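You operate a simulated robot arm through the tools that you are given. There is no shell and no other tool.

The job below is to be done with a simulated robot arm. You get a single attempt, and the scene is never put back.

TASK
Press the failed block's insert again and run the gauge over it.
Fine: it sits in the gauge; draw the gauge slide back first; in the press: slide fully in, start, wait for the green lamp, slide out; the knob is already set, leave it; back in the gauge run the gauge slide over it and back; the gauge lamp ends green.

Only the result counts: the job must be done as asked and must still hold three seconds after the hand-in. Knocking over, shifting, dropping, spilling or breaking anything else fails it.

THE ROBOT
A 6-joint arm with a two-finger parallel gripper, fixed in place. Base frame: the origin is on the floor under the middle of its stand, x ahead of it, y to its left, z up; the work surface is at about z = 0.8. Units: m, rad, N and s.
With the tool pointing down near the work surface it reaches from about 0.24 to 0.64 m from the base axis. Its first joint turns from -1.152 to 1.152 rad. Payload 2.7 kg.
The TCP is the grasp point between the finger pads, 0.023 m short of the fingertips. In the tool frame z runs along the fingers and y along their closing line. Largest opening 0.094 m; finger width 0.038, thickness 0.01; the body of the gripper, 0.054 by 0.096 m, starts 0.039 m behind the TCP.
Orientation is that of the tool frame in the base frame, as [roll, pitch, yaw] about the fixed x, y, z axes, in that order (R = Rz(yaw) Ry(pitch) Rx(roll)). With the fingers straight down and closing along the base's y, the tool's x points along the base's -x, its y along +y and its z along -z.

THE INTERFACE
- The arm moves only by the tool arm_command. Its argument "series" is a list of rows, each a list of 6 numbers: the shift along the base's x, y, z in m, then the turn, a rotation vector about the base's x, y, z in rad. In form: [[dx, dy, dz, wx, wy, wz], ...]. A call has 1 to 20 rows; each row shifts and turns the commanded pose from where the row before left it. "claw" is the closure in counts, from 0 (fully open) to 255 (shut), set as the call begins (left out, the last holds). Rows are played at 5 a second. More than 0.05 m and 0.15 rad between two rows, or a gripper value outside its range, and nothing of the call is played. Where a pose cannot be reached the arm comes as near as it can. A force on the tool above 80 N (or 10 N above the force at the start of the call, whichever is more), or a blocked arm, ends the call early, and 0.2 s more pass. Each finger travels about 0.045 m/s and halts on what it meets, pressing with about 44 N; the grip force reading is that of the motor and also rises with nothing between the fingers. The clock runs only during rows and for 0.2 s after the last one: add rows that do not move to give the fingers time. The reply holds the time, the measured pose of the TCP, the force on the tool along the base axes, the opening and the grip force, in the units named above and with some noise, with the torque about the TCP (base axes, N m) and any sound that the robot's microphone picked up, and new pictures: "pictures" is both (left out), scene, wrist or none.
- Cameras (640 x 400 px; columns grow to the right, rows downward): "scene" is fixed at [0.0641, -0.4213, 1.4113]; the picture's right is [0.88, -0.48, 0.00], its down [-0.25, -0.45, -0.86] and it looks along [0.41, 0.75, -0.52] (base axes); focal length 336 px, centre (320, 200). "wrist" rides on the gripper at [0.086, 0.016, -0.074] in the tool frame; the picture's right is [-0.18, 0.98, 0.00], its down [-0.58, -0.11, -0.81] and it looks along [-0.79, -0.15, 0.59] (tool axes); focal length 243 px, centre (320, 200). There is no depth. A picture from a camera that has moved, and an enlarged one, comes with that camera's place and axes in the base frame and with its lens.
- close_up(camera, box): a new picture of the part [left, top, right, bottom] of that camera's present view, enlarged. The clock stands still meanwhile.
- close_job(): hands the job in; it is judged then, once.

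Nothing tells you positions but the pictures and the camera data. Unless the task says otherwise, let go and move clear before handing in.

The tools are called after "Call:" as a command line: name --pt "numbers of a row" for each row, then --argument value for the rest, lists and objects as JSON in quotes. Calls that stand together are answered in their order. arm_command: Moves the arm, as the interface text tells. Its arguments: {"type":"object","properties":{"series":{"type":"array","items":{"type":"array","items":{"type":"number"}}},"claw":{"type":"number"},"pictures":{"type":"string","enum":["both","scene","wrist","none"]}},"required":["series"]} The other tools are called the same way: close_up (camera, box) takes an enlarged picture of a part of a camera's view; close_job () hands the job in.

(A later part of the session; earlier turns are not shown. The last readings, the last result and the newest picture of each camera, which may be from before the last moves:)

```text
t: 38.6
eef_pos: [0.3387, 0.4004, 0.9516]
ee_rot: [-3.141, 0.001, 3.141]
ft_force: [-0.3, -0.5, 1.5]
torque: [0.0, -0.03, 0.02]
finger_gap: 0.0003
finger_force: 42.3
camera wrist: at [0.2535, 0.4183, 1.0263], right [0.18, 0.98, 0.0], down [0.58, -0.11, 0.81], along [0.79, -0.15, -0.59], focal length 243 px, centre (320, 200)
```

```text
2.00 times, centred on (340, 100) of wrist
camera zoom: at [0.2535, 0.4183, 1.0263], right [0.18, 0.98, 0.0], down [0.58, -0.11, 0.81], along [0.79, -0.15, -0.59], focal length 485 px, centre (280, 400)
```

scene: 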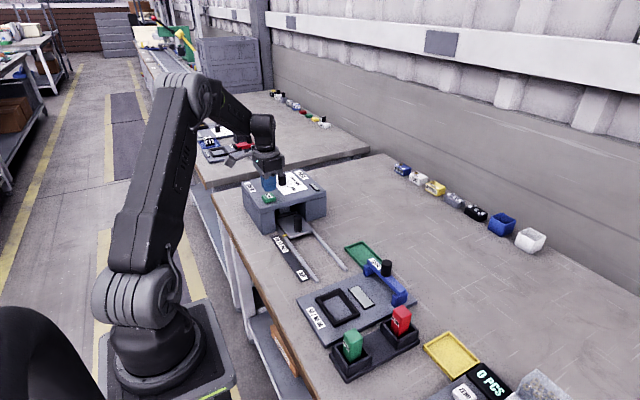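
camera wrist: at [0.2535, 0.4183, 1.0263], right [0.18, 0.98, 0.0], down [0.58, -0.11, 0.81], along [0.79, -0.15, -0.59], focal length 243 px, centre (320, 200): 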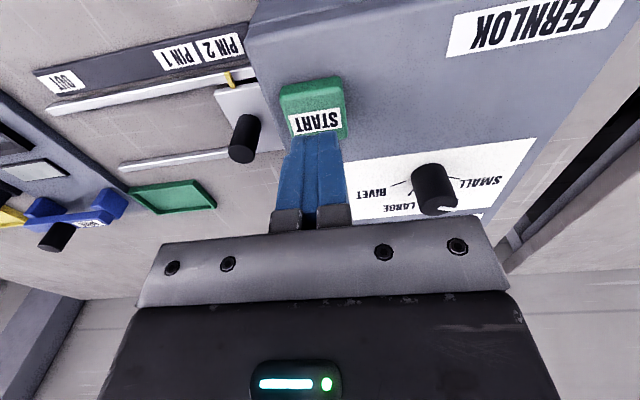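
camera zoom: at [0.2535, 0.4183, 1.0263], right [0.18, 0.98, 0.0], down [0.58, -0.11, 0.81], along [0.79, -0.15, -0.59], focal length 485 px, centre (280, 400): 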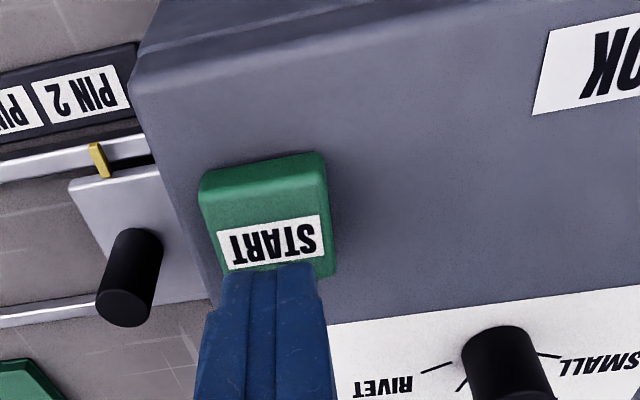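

The fingers are above the button with a 3 mm y correction needed. I'll descend to just above, then press in small steps.

Call:
arm_command --pt "0 -0.003 -0.015 0 0 0" --pt "0 0 -0.008 0 0 0" --pt "0 0 0 0 0 0" --pictures "wrist"

```text
t: 39.4
eef_pos: [0.3403, 0.3992, 0.9298]
ee_rot: [3.141, 0.001, 3.141]
ft_force: [0.9, -2.1, 2.8]
torque: [-0.04, 0.03, 0.02]
finger_gap: 0.0
finger_force: 42.3
heard: click
camera wrist: at [0.2539, 0.416, 1.0042], right [0.18, 0.98, 0.0], down [0.58, -0.11, 0.81], along [0.79, -0.15, -0.59], focal length 243 px, centre (320, 200)
```

wrist: 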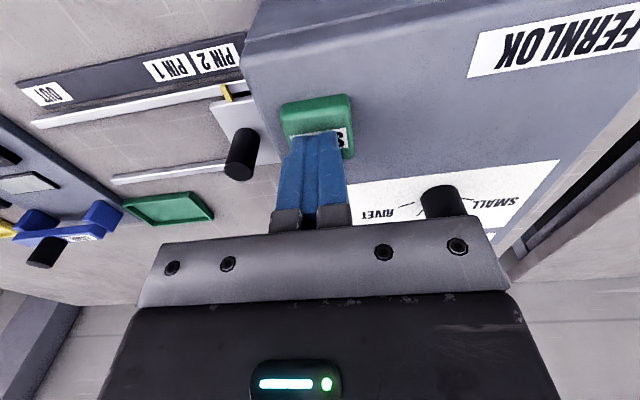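

A click was heard, so START was pressed. I'll lift off and watch the press lamp.

Call:
arm_command --pt "0 0 0.03 0 0 0" --pt "0 0 0.03 0 0 0"

Call:
close_up --camera "scene" --box '[236, 165, 336, 240]'

```text
t: 40.0
eef_pos: [0.3399, 0.3988, 0.9905]
ee_rot: [-3.141, 0.0, 3.14]
ft_force: [0.3, -0.1, -0.2]
torque: [-0.02, 0.01, -0.01]
finger_gap: 0.0001
finger_force: 42.2
camera wrist: at [0.2541, 0.4153, 1.064], right [0.18, 0.98, 0.0], down [0.58, -0.11, 0.81], along [0.79, -0.15, -0.59], focal length 243 px, centre (320, 200)
```

scene: 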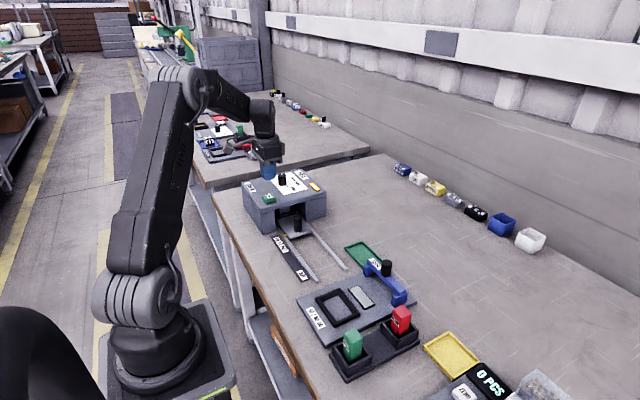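
wrist: 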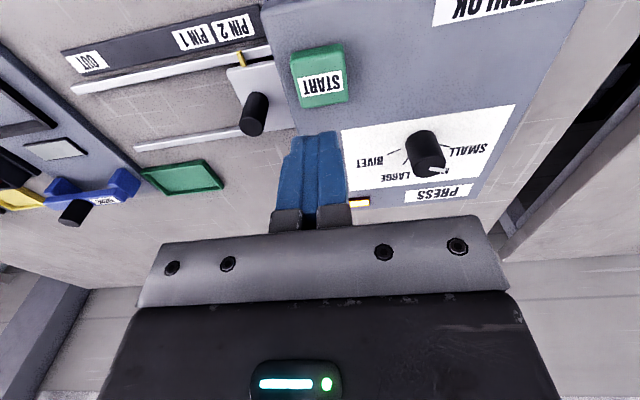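

```text
5.33 times, centred on (286, 202) of scene
camera zoom: at [0.0641, -0.4213, 1.4113], right [0.88, -0.48, 0.0], down [-0.25, -0.45, -0.86], along [0.41, 0.75, -0.52], focal length 1794 px, centre (501, 187)
```

zoom: 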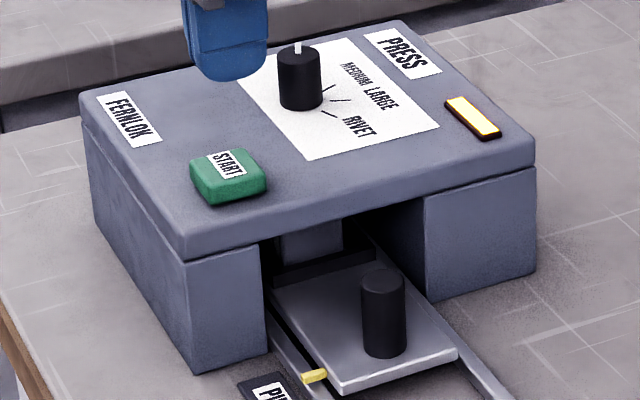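

The lamp is amber: the press cycle is running. I'll wait in place.

Call:
arm_command --pt "0 0 0 0 0 0" --pt "0 0 0 0 0 0" --pt "0 0 0 0 0 0" --pt "0 0 0 0 0 0" --pt "0 0 0 0 0 0" --pt "0 0 0 0 0 0" --pt "0 0 0 0 0 0" --pt "0 0 0 0 0 0" --pt "0 0 0 0 0 0" --pt "0 0 0 0 0 0" --pictures "scene"

Call:
close_up --camera "scene" --box '[236, 165, 336, 240]'

```text
t: 42.2
eef_pos: [0.3406, 0.399, 0.9894]
ee_rot: [-3.141, 0.0, -3.141]
ft_force: [0.0, -1.0, 0.0]
torque: [0.02, 0.0, 0.0]
finger_gap: 0.0001
finger_force: 42.3
```

scene: 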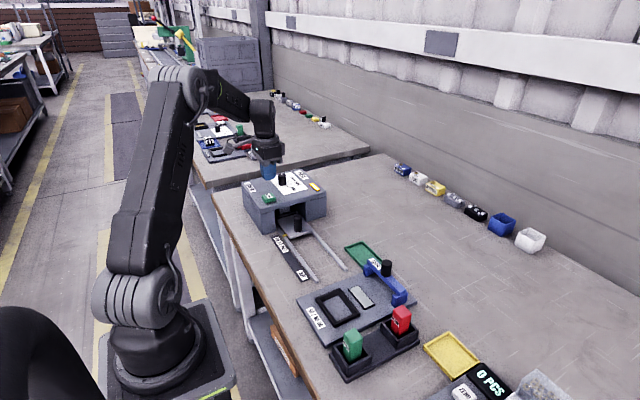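

```text
5.33 times, centred on (286, 202) of scene
camera zoom: at [0.0641, -0.4213, 1.4113], right [0.88, -0.48, 0.0], down [-0.25, -0.45, -0.86], along [0.41, 0.75, -0.52], focal length 1794 px, centre (501, 187)
```

zoom: 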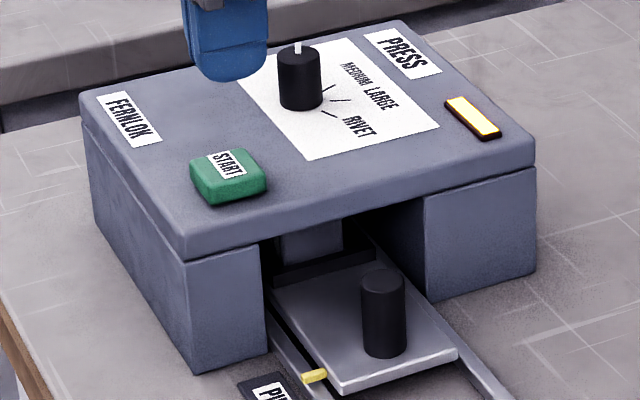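

Still amber; waiting longer.

Call:
arm_command --pt "0 0 0 0 0 0" --pt "0 0 0 0 0 0" --pt "0 0 0 0 0 0" --pt "0 0 0 0 0 0" --pt "0 0 0 0 0 0" --pt "0 0 0 0 0 0" --pt "0 0 0 0 0 0" --pt "0 0 0 0 0 0" --pt "0 0 0 0 0 0" --pt "0 0 0 0 0 0" --pt "0 0 0 0 0 0" --pt "0 0 0 0 0 0" --pt "0 0 0 0 0 0" --pt "0 0 0 0 0 0" --pt "0 0 0 0 0 0" --pictures "scene"

Call:
close_up --camera "scene" --box '[236, 165, 336, 240]'

```text
t: 45.4
eef_pos: [0.3415, 0.3982, 0.9891]
ee_rot: [-3.141, 0.001, -3.14]
ft_force: [0.4, -0.6, -1.2]
torque: [0.01, -0.02, 0.01]
finger_gap: 0.0
finger_force: 42.5
```

scene: 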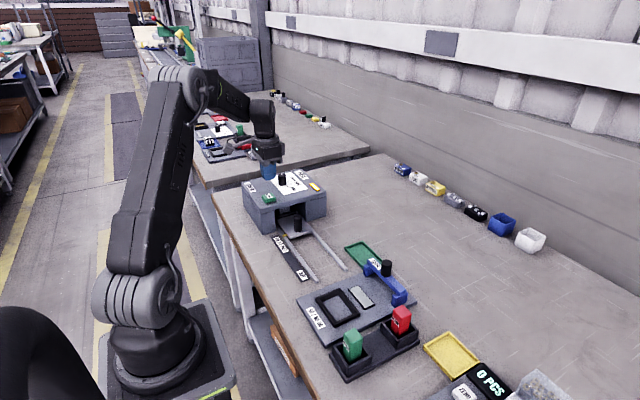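

```text
5.33 times, centred on (286, 202) of scene
camera zoom: at [0.0641, -0.4213, 1.4113], right [0.88, -0.48, 0.0], down [-0.25, -0.45, -0.86], along [0.41, 0.75, -0.52], focal length 1794 px, centre (501, 187)
```

zoom: 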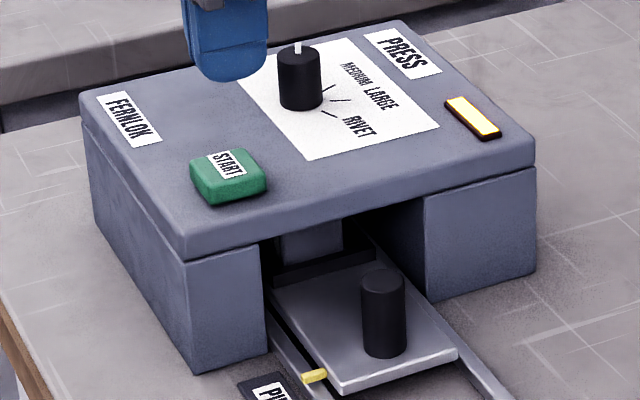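

Call:
arm_command --pt "0 0 0 0 0 0" --pt "0 0 0 0 0 0" --pt "0 0 0 0 0 0" --pt "0 0 0 0 0 0" --pt "0 0 0 0 0 0" --pt "0 0 0 0 0 0" --pt "0 0 0 0 0 0" --pt "0 0 0 0 0 0" --pt "0 0 0 0 0 0" --pt "0 0 0 0 0 0" --pt "0 0 0 0 0 0" --pt "0 0 0 0 0 0" --pt "0 0 0 0 0 0" --pt "0 0 0 0 0 0" --pt "0 0 0 0 0 0" --pt "0 0 0 0 0 0" --pt "0 0 0 0 0 0" --pt "0 0 0 0 0 0" --pt "0 0 0 0 0 0" --pt "0 0 0 0 0 0" --pictures "scene"

Call:
close_up --camera "scene" --box '[236, 165, 336, 240]'

```text
t: 49.6
eef_pos: [0.3418, 0.3983, 0.9892]
ee_rot: [-3.141, 0.0, 3.141]
ft_force: [0.3, -0.9, -0.1]
torque: [0.02, 0.02, 0.0]
finger_gap: 0.0001
finger_force: 42.3
```

scene: 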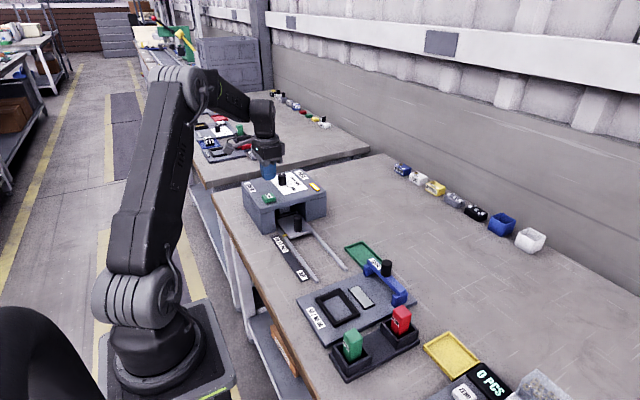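

```text
5.33 times, centred on (286, 202) of scene
camera zoom: at [0.0641, -0.4213, 1.4113], right [0.88, -0.48, 0.0], down [-0.25, -0.45, -0.86], along [0.41, 0.75, -0.52], focal length 1794 px, centre (501, 187)
```

zoom: 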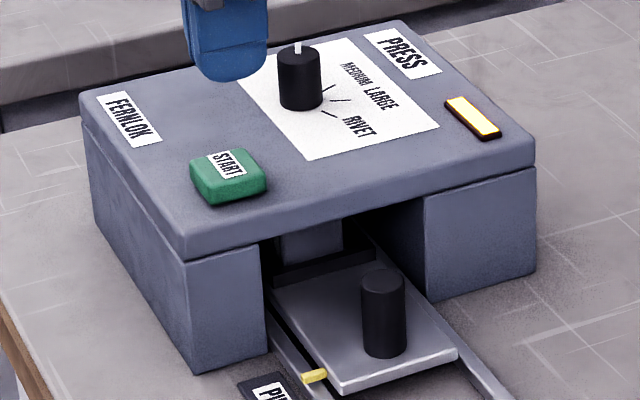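

Ten seconds in and still amber. I'll keep waiting while checking the lamp.

Call:
arm_command --pt "0 0 0 0 0 0" --pt "0 0 0 0 0 0" --pt "0 0 0 0 0 0" --pt "0 0 0 0 0 0" --pt "0 0 0 0 0 0" --pt "0 0 0 0 0 0" --pt "0 0 0 0 0 0" --pt "0 0 0 0 0 0" --pt "0 0 0 0 0 0" --pt "0 0 0 0 0 0" --pt "0 0 0 0 0 0" --pt "0 0 0 0 0 0" --pt "0 0 0 0 0 0" --pt "0 0 0 0 0 0" --pt "0 0 0 0 0 0" --pt "0 0 0 0 0 0" --pt "0 0 0 0 0 0" --pt "0 0 0 0 0 0" --pt "0 0 0 0 0 0" --pt "0 0 0 0 0 0" --pictures "scene"

Call:
close_up --camera "scene" --box '[236, 165, 336, 240]'

```text
t: 53.8
eef_pos: [0.3398, 0.3984, 0.9898]
ee_rot: [-3.14, 0.0, 3.142]
ft_force: [0.7, -0.2, -0.4]
torque: [0.0, 0.02, 0.01]
finger_gap: 0.0
finger_force: 43.0
```

scene: 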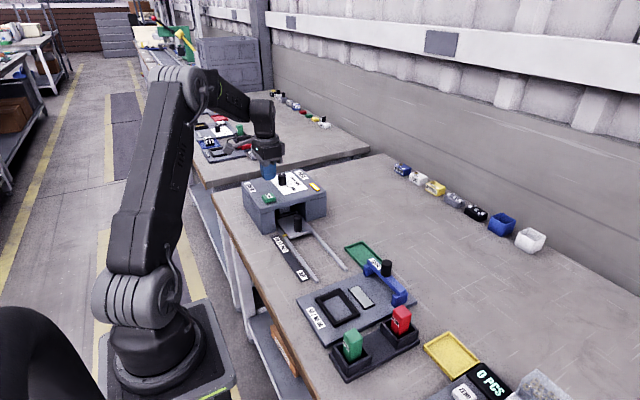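

```text
5.33 times, centred on (286, 202) of scene
camera zoom: at [0.0641, -0.4213, 1.4113], right [0.88, -0.48, 0.0], down [-0.25, -0.45, -0.86], along [0.41, 0.75, -0.52], focal length 1794 px, centre (501, 187)
```

zoom: 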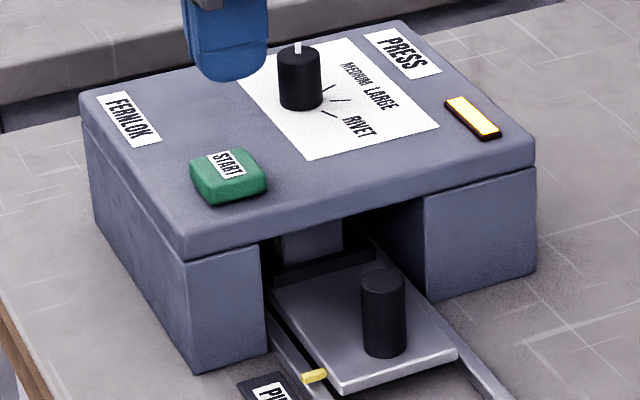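

Call:
arm_command --pt "0 0 0 0 0 0" --pt "0 0 0 0 0 0" --pt "0 0 0 0 0 0" --pt "0 0 0 0 0 0" --pt "0 0 0 0 0 0" --pt "0 0 0 0 0 0" --pt "0 0 0 0 0 0" --pt "0 0 0 0 0 0" --pt "0 0 0 0 0 0" --pt "0 0 0 0 0 0" --pt "0 0 0 0 0 0" --pt "0 0 0 0 0 0" --pt "0 0 0 0 0 0" --pt "0 0 0 0 0 0" --pt "0 0 0 0 0 0" --pt "0 0 0 0 0 0" --pt "0 0 0 0 0 0" --pt "0 0 0 0 0 0" --pt "0 0 0 0 0 0" --pt "0 0 0 0 0 0" --pictures "none"

Call:
close_up --camera "scene" --box '[236, 165, 336, 240]'

Call:
close_up --camera "wrist" --box '[200, 0, 520, 240]'

```text
t: 58.0
eef_pos: [0.3405, 0.3993, 0.9896]
ee_rot: [-3.141, 0.0, -3.141]
ft_force: [0.6, -0.5, 0.6]
torque: [-0.05, 0.0, 0.03]
finger_gap: 0.0
finger_force: 42.1
```

```text
5.33 times, centred on (286, 202) of scene
camera zoom: at [0.0641, -0.4213, 1.4113], right [0.88, -0.48, 0.0], down [-0.25, -0.45, -0.86], along [0.41, 0.75, -0.52], focal length 1794 px, centre (501, 187)
```

zoom: 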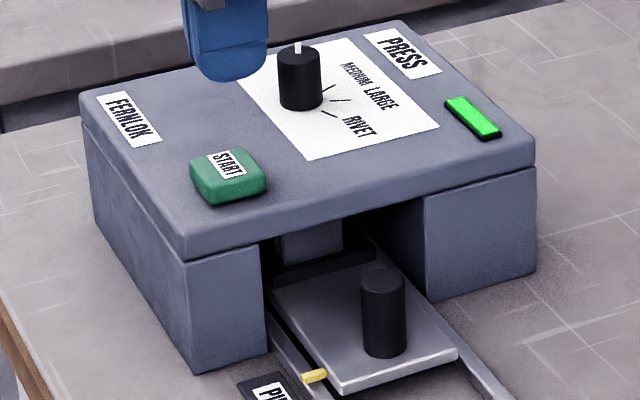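

```text
1.67 times, centred on (360, 120) of wrist
camera zoom: at [0.2541, 0.4154, 1.0638], right [0.18, 0.98, 0.0], down [0.58, -0.11, 0.81], along [0.79, -0.15, -0.59], focal length 404 px, centre (253, 333)
```

zoom: 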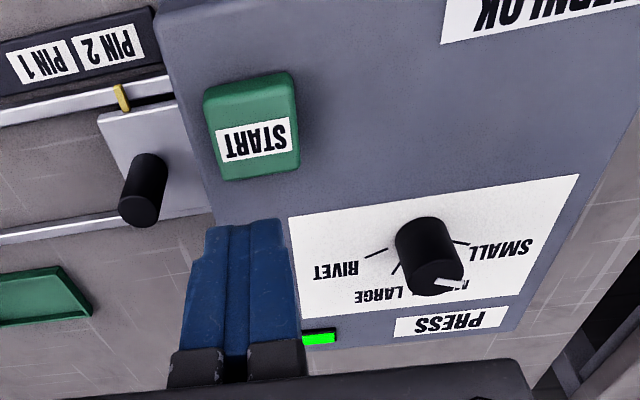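

The press lamp is green. Now I'll return to the tray knob with the fingers partly open and pull the slide out.

Call:
arm_command --pt "0.02 -0.03 0.01 0 0 0" --pt "0.03 -0.048 0 0 0 0" --pt "0 0 -0.033 0 0 0" --pt "0 0 -0.03 0 0 0" --pt "0 0 0 0 0 0" --claw 140

```text
refused: row 2 steps farther than a row can; nothing moved
```

Call:
arm_command --pt "0.017 -0.026 0.01 0 0 0" --pt "0.017 -0.026 0 0 0 0" --pt "0.016 -0.026 0 0 0 0" --pt "0 0 -0.033 0 0 0" --pt "0 0 -0.03 0 0 0" --pt "0 0 0 0 0 0" --claw 140

```text
t: 59.4
eef_pos: [0.3897, 0.322, 0.9364]
ee_rot: [-3.14, -0.002, -3.141]
ft_force: [-0.5, 0.1, -0.4]
torque: [-0.01, -0.01, -0.01]
finger_gap: 0.0425
finger_force: 0.1
camera wrist: at [0.3031, 0.3384, 1.011], right [0.18, 0.98, 0.0], down [0.58, -0.11, 0.81], along [0.79, -0.15, -0.59], focal length 243 px, centre (320, 200)
```

scene: 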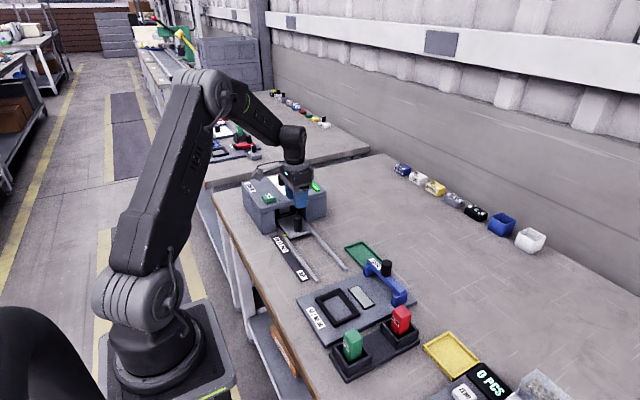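
wrist: 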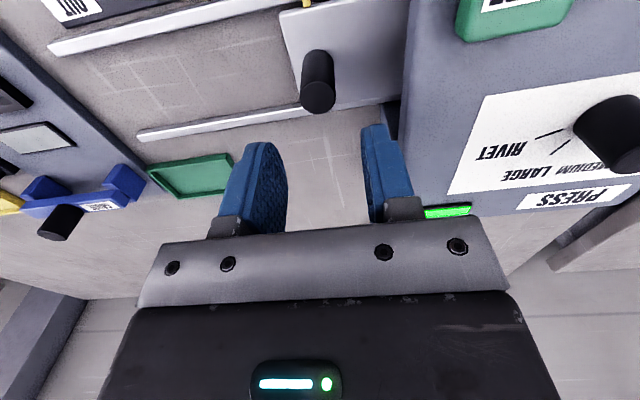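

Knob is right below. Descending and gripping.

Call:
arm_command --pt "0.001 -0.001 -0.03 0 0 0" --pt "0 0 -0.03 0 0 0" --pt "0 0 -0.018 0 0 0" --pt "0 0 0 0 0 0" --pictures "wrist"

Call:
arm_command --pt "0 0 0 0 0 0" --pt "0 0 0 0 0 0" --pt "0 0 0 0 0 0" --claw 255 --pictures "wrist"

```text
t: 60.4
eef_pos: [0.3917, 0.3205, 0.8592]
ee_rot: [3.141, -0.001, -3.14]
ft_force: [0.4, -0.3, 0.6]
torque: [-0.01, -0.01, 0.0]
finger_gap: 0.0423
finger_force: 0.1
camera wrist: at [0.3054, 0.3377, 0.9339], right [0.18, 0.98, 0.0], down [0.58, -0.11, 0.81], along [0.79, -0.15, -0.59], focal length 243 px, centre (320, 200)
```

wrist: 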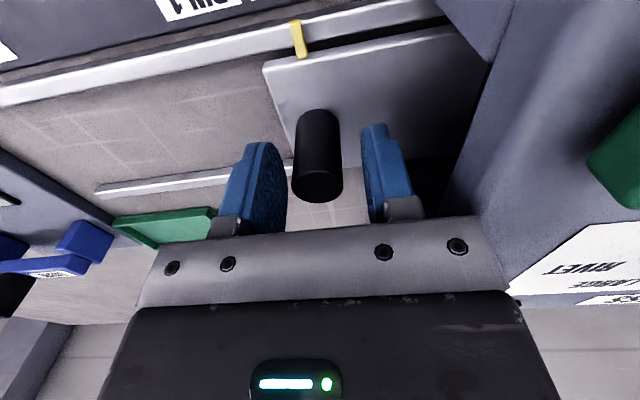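

```text
t: 61.2
eef_pos: [0.3924, 0.3207, 0.8596]
ee_rot: [-3.139, 0.0, 3.141]
ft_force: [0.5, -8.8, -0.5]
torque: [0.47, 0.15, 0.04]
finger_gap: 0.0236
finger_force: 45.4
camera wrist: at [0.3054, 0.3371, 0.9341], right [0.18, 0.98, 0.0], down [0.58, -0.11, 0.81], along [0.79, -0.15, -0.59], focal length 243 px, centre (320, 200)
```

wrist: 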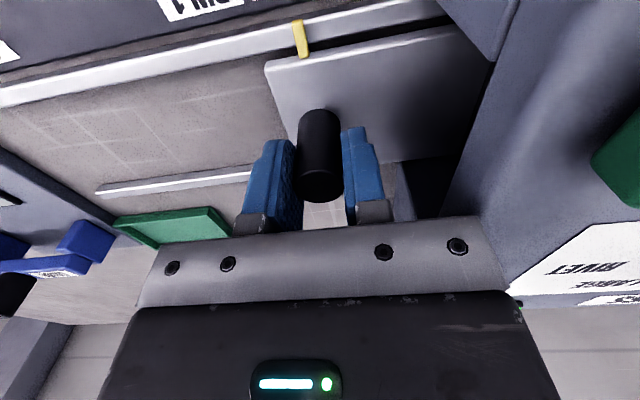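

Knob gripped. Pulling the slide out (−y), starting gently.

Call:
arm_command --pt "0 -0.003 0 0 0 0" --pt "0 -0.006 0 0 0 0" --pt "0 -0.008 0 0 0 0" --pt "0 -0.01 0 0 0 0" --pt "0 -0.01 0 0 0 0" --pt "0 -0.01 0 0 0 0" --pictures "wrist"

```text
t: 62.6
eef_pos: [0.392, 0.2745, 0.8605]
ee_rot: [-3.141, 0.002, -3.14]
ft_force: [15.2, 0.9, -12.1]
torque: [-0.53, -1.12, 0.0]
finger_gap: 0.0236
finger_force: 45.6
camera wrist: at [0.3051, 0.2905, 0.934], right [0.18, 0.98, 0.0], down [0.58, -0.11, 0.81], along [0.79, -0.15, -0.59], focal length 243 px, centre (320, 200)
```

wrist: 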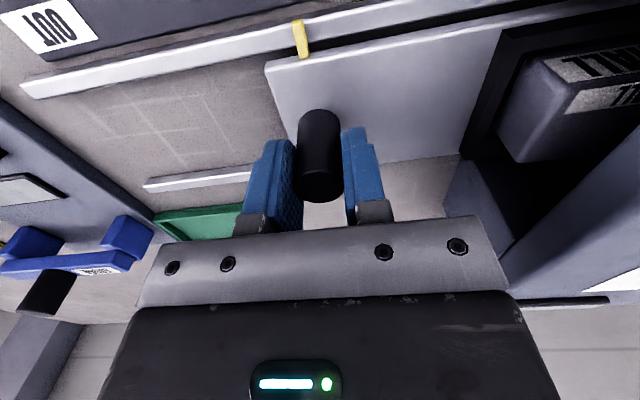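

Call:
arm_command --pt "0.0005 -0.01 0 0 0 0" --pt "0.0005 -0.01 0 0 0 0" --pt "0 -0.01 0 0 0 0" --pt "0 -0.01 0 0 0 0" --pt "0 -0.01 0 0 0 0" --pt "0 -0.01 0 0 0 0" --pt "0 -0.01 0 0 0 0" --pt "0 -0.01 0 0 0 0" --pt "0 -0.01 0 0 0 0"

```text
t: 64.6
eef_pos: [0.3935, 0.1816, 0.8594]
ee_rot: [-3.141, 0.0, -3.141]
ft_force: [-14.5, 1.7, 23.8]
torque: [0.57, 0.48, 0.03]
finger_gap: 0.0236
finger_force: 45.6
camera wrist: at [0.3052, 0.1993, 0.9339], right [0.18, 0.98, 0.0], down [0.58, -0.11, 0.81], along [0.79, -0.15, -0.59], focal length 243 px, centre (320, 200)
```

scene: 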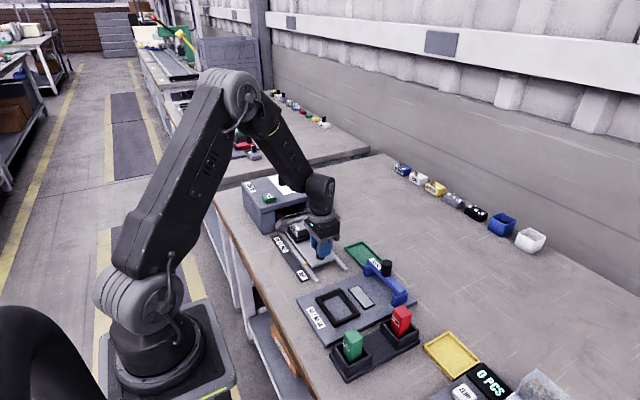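
wrist: 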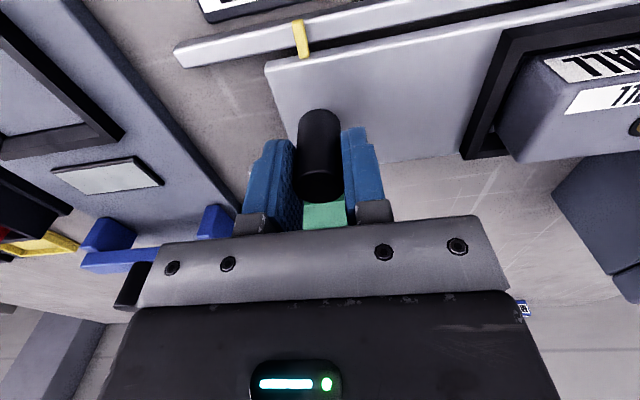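

Nearly out. I'll go the last ~21 mm in smaller steps to the stop.

Call:
arm_command --pt "-0.0005 -0.008 0.0005 0 0 0" --pt "-0.0003 -0.006 0 0 0 0" --pt "0 -0.004 0 0 0 0" --pt "0 -0.003 0 0 0 0" --pt "0 -0.002 0 0 0 0" --pt "0 0 0 0 0 0"

```text
t: 66.0
eef_pos: [0.3916, 0.1612, 0.8598]
ee_rot: [3.138, 0.002, 3.14]
ft_force: [14.8, 2.3, -13.7]
torque: [-0.6, 0.01, -0.04]
finger_gap: 0.0234
finger_force: 44.9
camera wrist: at [0.3051, 0.1768, 0.9336], right [0.18, 0.98, 0.0], down [0.58, -0.11, 0.81], along [0.79, -0.15, -0.59], focal length 243 px, centre (320, 200)
```

scene: 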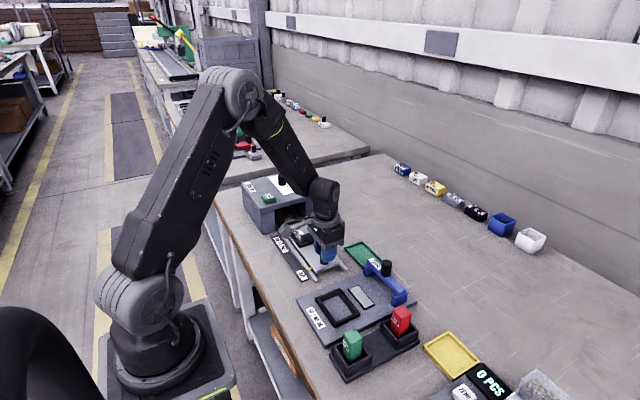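
wrist: 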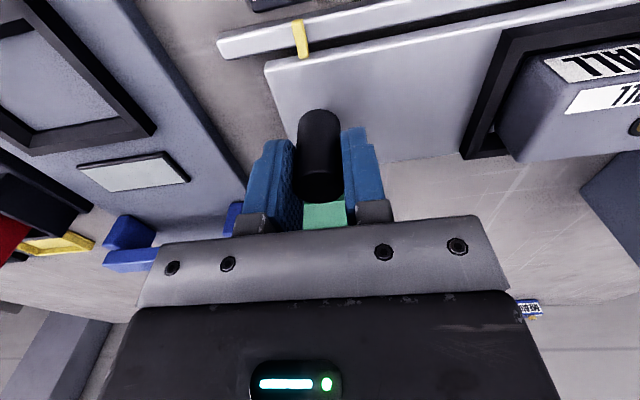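

Call:
arm_command --pt "0 -0.002 0 0 0 0" --pt "0 -0.001 0 0 0 0" --pt "0 0 0 0 0 0" --pictures "none"

Call:
close_up --camera "scene" --box '[260, 200, 360, 290]'

```text
t: 66.8
eef_pos: [0.3912, 0.1597, 0.86]
ee_rot: [3.137, 0.005, -3.14]
ft_force: [13.5, 36.4, -22.6]
torque: [-0.45, 0.43, -0.11]
finger_gap: 0.0238
finger_force: 44.8
```

```text
4.44 times, centred on (310, 245) of scene
camera zoom: at [0.0647, -0.4203, 1.4116], right [0.88, -0.48, 0.0], down [-0.25, -0.45, -0.86], along [0.41, 0.75, -0.52], focal length 1495 px, centre (364, 0)
```

zoom: 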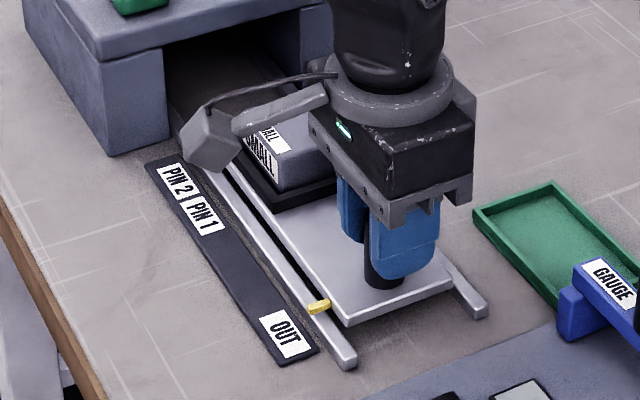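

The slide is at its OUT stop. Relieving, opening and rising, then moving above the block.

Call:
arm_command --pt "0 0.003 0 0 0 0" --pt "0 0 0 0 0 0" --pictures "none"

Call:
arm_command --pt "0 0 0 0 0 0" --pt "0 0 0 0 0 0" --pt "0 0 0 0 0 0" --pt "0 0 0 0 0 0" --pt "0 0 0.04 0 0 0" --pt "0 0 0.04 0 0 0" --pt "0 0.04 0.02 0 0 0" --pt "0 0.045 0 0 0 0" --pt "-0.02 0.0395 0 0 0 0" --pt "0 0 0 0 0 0" --claw 0

Call:
close_up --camera "wrist" --box '[230, 0, 406, 140]'

Call:
close_up --camera "scene" --box '[260, 200, 360, 290]'

```text
t: 67.4
eef_pos: [0.3909, 0.1605, 0.8599]
ee_rot: [3.141, 0.002, -3.141]
ft_force: [6.7, 17.2, -16.9]
torque: [-0.47, -1.15, -0.04]
finger_gap: 0.0236
finger_force: 45.0
```

```text
t: 69.6
eef_pos: [0.369, 0.2854, 0.9602]
ee_rot: [-3.142, 0.001, -3.142]
ft_force: [1.0, 0.0, 0.4]
torque: [0.02, -0.02, 0.02]
finger_gap: 0.0942
finger_force: 0.0
camera wrist: at [0.2826, 0.3017, 1.0339], right [0.18, 0.98, 0.0], down [0.58, -0.11, 0.81], along [0.79, -0.15, -0.59], focal length 243 px, centre (320, 200)
```

scene: 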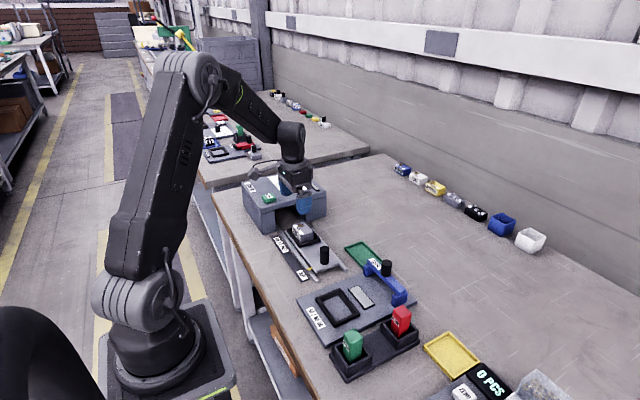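
wrist: 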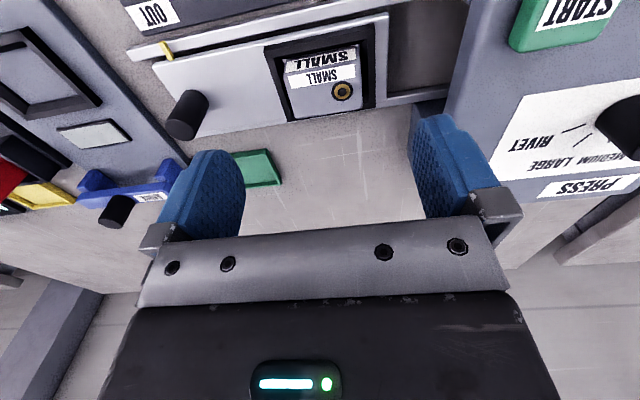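

```text
2.86 times, centred on (318, 70) of wrist
camera zoom: at [0.2826, 0.3017, 1.0339], right [0.18, 0.98, 0.0], down [0.58, -0.11, 0.81], along [0.79, -0.15, -0.59], focal length 693 px, centre (326, 571)
```

zoom: 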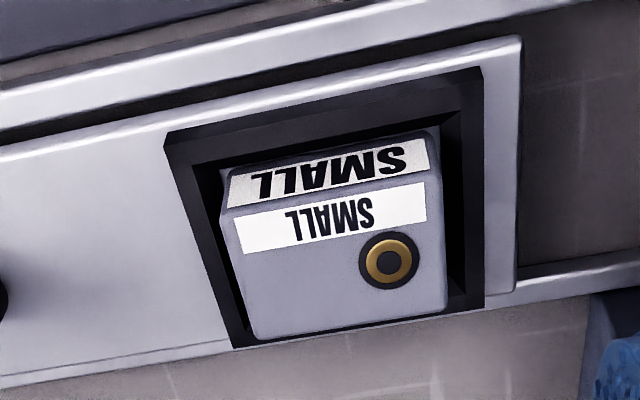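

```text
4.44 times, centred on (310, 245) of scene
camera zoom: at [0.0641, -0.4213, 1.4113], right [0.88, -0.48, 0.0], down [-0.25, -0.45, -0.86], along [0.41, 0.75, -0.52], focal length 1495 px, centre (364, 0)
```

zoom: 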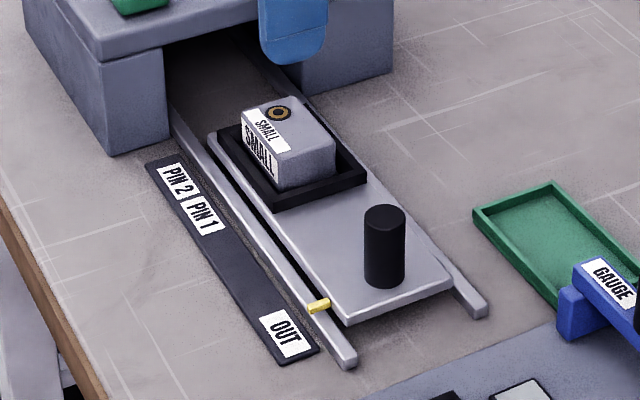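

The insert is now flush in the block. I'll move over the block (≈ (0.3907, 0.2858)) and pick it up again.

Call:
arm_command --pt "0.022 0 -0.03 0 0 0" --pt "0 0 -0.04 0 0 0" --pt "0 0 -0.02 0 0 0" --pt "0 0 0 0 0 0" --pictures "wrist"

```text
t: 70.6
eef_pos: [0.3957, 0.283, 0.8672]
ee_rot: [-3.14, 0.0, -3.14]
ft_force: [0.1, -0.1, -0.2]
torque: [-0.03, 0.0, -0.01]
finger_gap: 0.0937
finger_force: 0.0
camera wrist: at [0.3076, 0.3007, 0.9422], right [0.18, 0.98, 0.0], down [0.58, -0.11, 0.81], along [0.79, -0.15, -0.59], focal length 243 px, centre (320, 200)
```

wrist: 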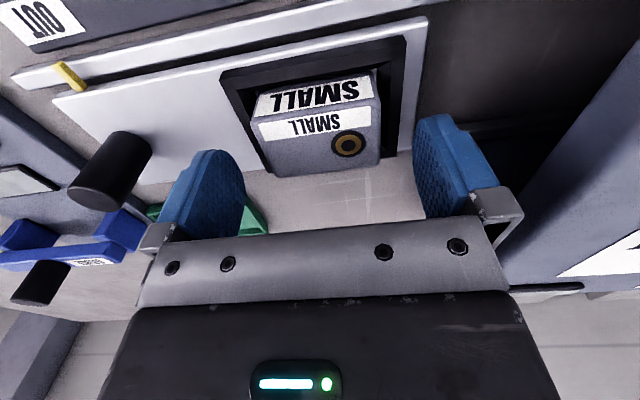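

Call:
arm_command --pt "-0.0025 0.001 -0.006 0 0 0" --pt "0 0 -0.0045 0 0 0" --pt "0 0 0 0 0 0" --pictures "wrist"

Call:
arm_command --pt "0 0 0 0 0 0" --pt "0 0 0 0 0 0" --pt "0 0 0 0 0 0" --pt "0 0 0 0 0 0" --pt "0 0 0 0 0 0" --claw 255 --pictures "wrist"

```text
t: 71.4
eef_pos: [0.3902, 0.2851, 0.8584]
ee_rot: [-3.141, 0.001, 3.14]
ft_force: [-0.4, 0.1, 1.1]
torque: [-0.03, 0.01, -0.02]
finger_gap: 0.094
finger_force: 0.2
camera wrist: at [0.3046, 0.302, 0.9327], right [0.18, 0.98, 0.0], down [0.58, -0.11, 0.81], along [0.79, -0.15, -0.59], focal length 243 px, centre (320, 200)
```

wrist: 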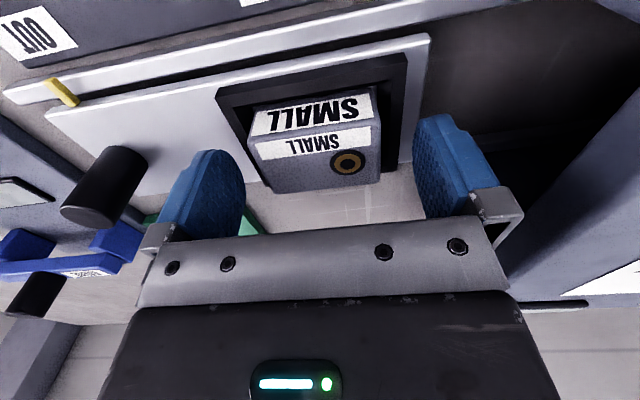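

```text
t: 72.6
eef_pos: [0.3908, 0.2855, 0.8579]
ee_rot: [3.141, 0.001, -3.141]
ft_force: [0.3, -0.2, 0.6]
torque: [0.0, 0.0, 0.0]
finger_gap: 0.059
finger_force: 44.1
camera wrist: at [0.3047, 0.302, 0.9328], right [0.18, 0.98, 0.0], down [0.58, -0.11, 0.81], along [0.79, -0.15, -0.59], focal length 243 px, centre (320, 200)
```

wrist: 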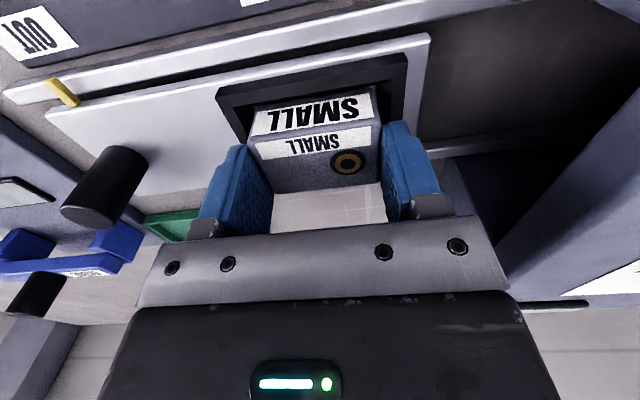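

Gripped. Lifting and carrying back toward the gauge.

Call:
arm_command --pt "0 0 0.01 0 0 0" --pt "0 0 0.02 0 0 0" --pt "0 0 0.03 0 0 0" --pt "0 0 0.04 0 0 0" --pt "0 -0.04 0.02 0 0 0" --pt "0 -0.045 0 0 0 0" --pt "-0.01 -0.045 0 0 0 0" --pt "-0.01 -0.045 0 0 0 0" --pt "-0.01 -0.045 0 0 0 0" --pt "-0.01 -0.045 0 0 0 0" --pt "-0.0037 0 0 0 0 0" --pt "0 0 0 0 0 0"

```text
t: 75.2
eef_pos: [0.345, 0.0232, 0.9788]
ee_rot: [-3.141, 0.0, -3.141]
ft_force: [0.3, 0.5, -0.3]
torque: [0.03, 0.0, 0.01]
finger_gap: 0.0589
finger_force: 44.0
camera wrist: at [0.2596, 0.0403, 1.0537], right [0.18, 0.98, 0.0], down [0.58, -0.11, 0.81], along [0.79, -0.15, -0.59], focal length 243 px, centre (320, 200)
```

scene: 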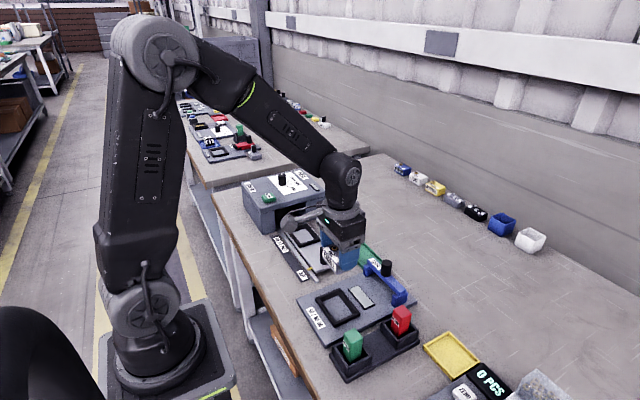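
wrist: 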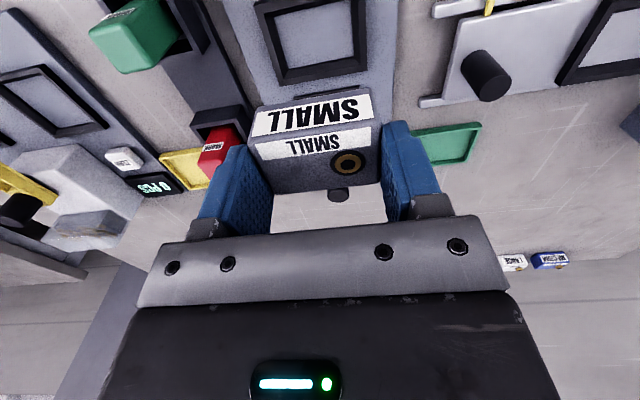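

I'm above the gauge nest. Correcting a few millimetres and lowering partway to verify alignment.

Call:
arm_command --pt "0.0014 -0.004 -0.03 0 0 0" --pt "0 0 -0.03 0 0 0" --pt "0 0 -0.02 0 0 0" --pt "0 0 0 0 0 0" --pictures "wrist"

Call:
close_up --camera "wrist" --box '[220, 0, 412, 120]'

Call:
close_up --camera "scene" --box '[296, 250, 376, 330]'

```text
t: 76.2
eef_pos: [0.3488, 0.0184, 0.8997]
ee_rot: [-3.142, 0.0, 3.14]
ft_force: [-0.3, 0.6, -0.5]
torque: [-0.01, 0.02, -0.02]
finger_gap: 0.0592
finger_force: 44.4
camera wrist: at [0.2621, 0.0347, 0.9743], right [0.18, 0.98, 0.0], down [0.58, -0.11, 0.81], along [0.79, -0.15, -0.59], focal length 243 px, centre (320, 200)
```

wrist: 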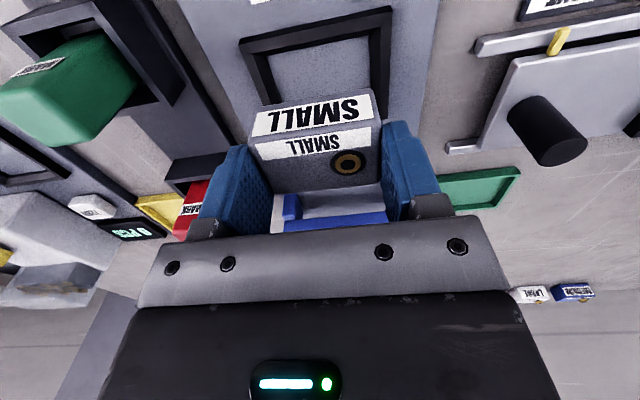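

```text
3.33 times, centred on (316, 60) of wrist
camera zoom: at [0.2621, 0.0347, 0.9743], right [0.18, 0.98, 0.0], down [0.58, -0.11, 0.81], along [0.79, -0.15, -0.59], focal length 809 px, centre (333, 667)
```

zoom: 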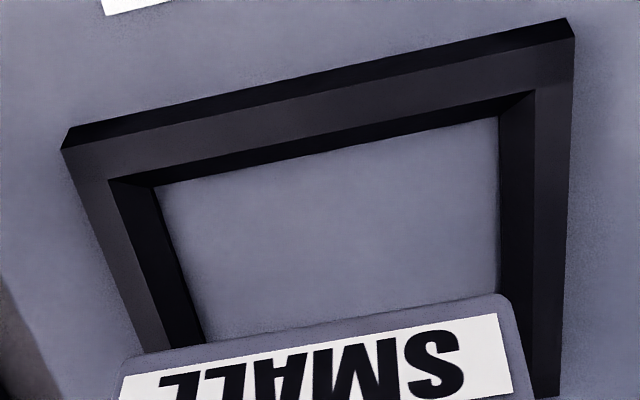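

```text
5.00 times, centred on (336, 290) of scene
camera zoom: at [0.0641, -0.4213, 1.4113], right [0.88, -0.48, 0.0], down [-0.25, -0.45, -0.86], along [0.41, 0.75, -0.52], focal length 1682 px, centre (240, -250)
```

zoom: 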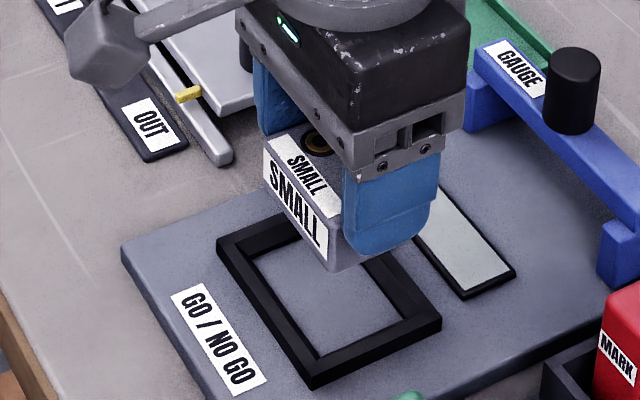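

The block lines up with the gauge nest within ~2 mm. Correcting and lowering toward the seat.

Call:
arm_command --pt "-0.0016 0.0017 -0.015 0 0 0" --pt "0 0 -0.012 0 0 0" --pt "0 0 -0.008 0 0 0" --pt "0 0 0 0 0 0" --pictures "wrist"

Call:
close_up --camera "wrist" --box '[210, 50, 418, 180]'

Call:
close_up --camera "scene" --box '[296, 250, 376, 330]'

```text
t: 77.2
eef_pos: [0.3473, 0.0191, 0.8643]
ee_rot: [-3.141, 0.002, 3.141]
ft_force: [0.1, 0.2, -1.1]
torque: [0.06, 0.0, 0.0]
finger_gap: 0.059
finger_force: 44.3
camera wrist: at [0.2614, 0.0356, 0.9391], right [0.18, 0.98, 0.0], down [0.58, -0.11, 0.81], along [0.79, -0.15, -0.59], focal length 243 px, centre (320, 200)
```

wrist: 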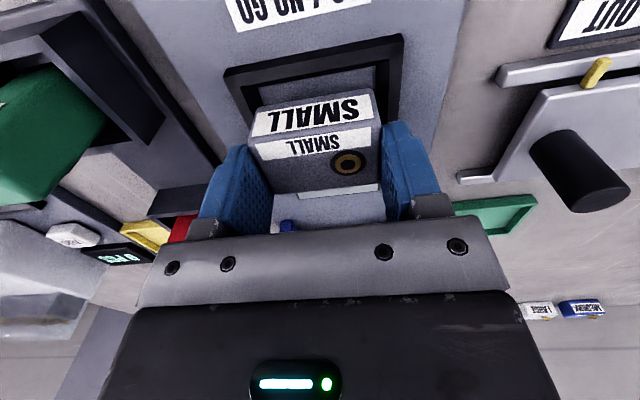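

```text
3.08 times, centred on (314, 115) of wrist
camera zoom: at [0.2614, 0.0356, 0.9391], right [0.18, 0.98, 0.0], down [0.58, -0.11, 0.81], along [0.79, -0.15, -0.59], focal length 746 px, centre (338, 462)
```

zoom: 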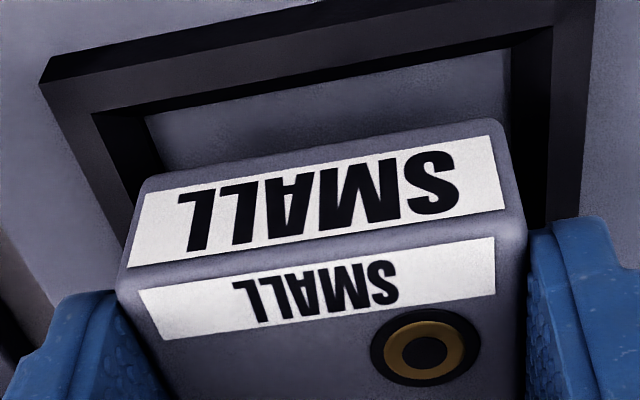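

```text
5.00 times, centred on (336, 290) of scene
camera zoom: at [0.0641, -0.4213, 1.4113], right [0.88, -0.48, 0.0], down [-0.25, -0.45, -0.86], along [0.41, 0.75, -0.52], focal length 1682 px, centre (240, -250)
```

zoom: 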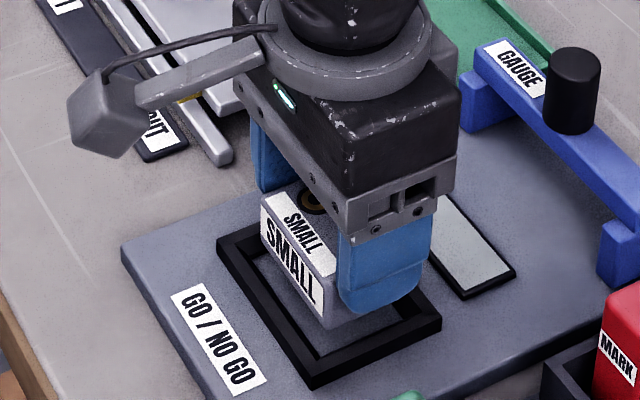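

Call:
arm_command --pt "-0.001 0.001 -0.004 0 0 0" --pt "0 0 -0.003 0 0 0" --pt "0 0 -0.002 0 0 0" --pt "0 0 0 0 0 0" --pictures "none"

```text
t: 78.2
eef_pos: [0.3463, 0.0196, 0.8561]
ee_rot: [3.141, 0.0, -3.142]
ft_force: [-0.6, 0.4, -0.2]
torque: [0.0, 0.02, 0.0]
finger_gap: 0.0589
finger_force: 43.6
```

Call:
arm_command --pt "0 0 -0.002 0 0 0" --pt "0 0 -0.0015 0 0 0" --pt "0 0 0 0 0 0" --pictures "none"

```text
t: 79.0
eef_pos: [0.3477, 0.0194, 0.8522]
ee_rot: [-3.141, -0.001, -3.139]
ft_force: [0.3, 0.6, -0.8]
torque: [0.02, -0.01, -0.01]
finger_gap: 0.059
finger_force: 43.8
```

Call:
arm_command --pt "0 0 -0.0015 0 0 0" --pt "0 0 -0.001 0 0 0" --pt "0 0 0 0 0 0" --pictures "wrist"

Call:
close_up --camera "wrist" --box '[210, 50, 418, 180]'

```text
t: 79.8
eef_pos: [0.3464, 0.0199, 0.8491]
ee_rot: [3.141, 0.0, 3.14]
ft_force: [-7.6, -1.1, 24.4]
torque: [-0.06, 0.38, 0.02]
finger_gap: 0.0592
finger_force: 43.8
camera wrist: at [0.2599, 0.0365, 0.9245], right [0.18, 0.98, 0.0], down [0.58, -0.11, 0.81], along [0.79, -0.15, -0.59], focal length 243 px, centre (320, 200)
```

wrist: 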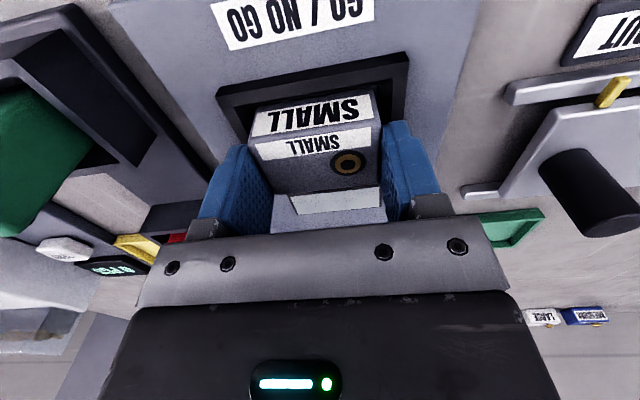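

```text
3.08 times, centred on (314, 115) of wrist
camera zoom: at [0.2599, 0.0365, 0.9245], right [0.18, 0.98, 0.0], down [0.58, -0.11, 0.81], along [0.79, -0.15, -0.59], focal length 746 px, centre (338, 462)
```

zoom: 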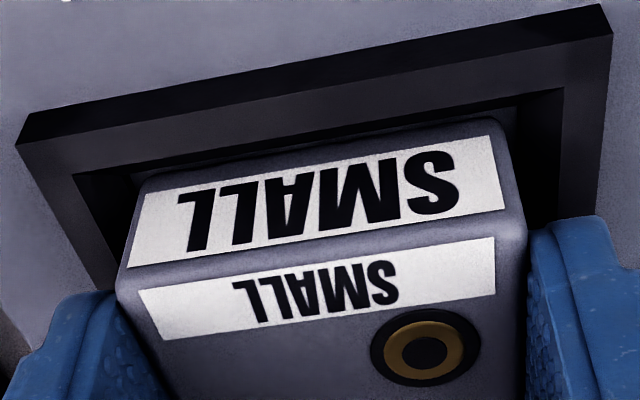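

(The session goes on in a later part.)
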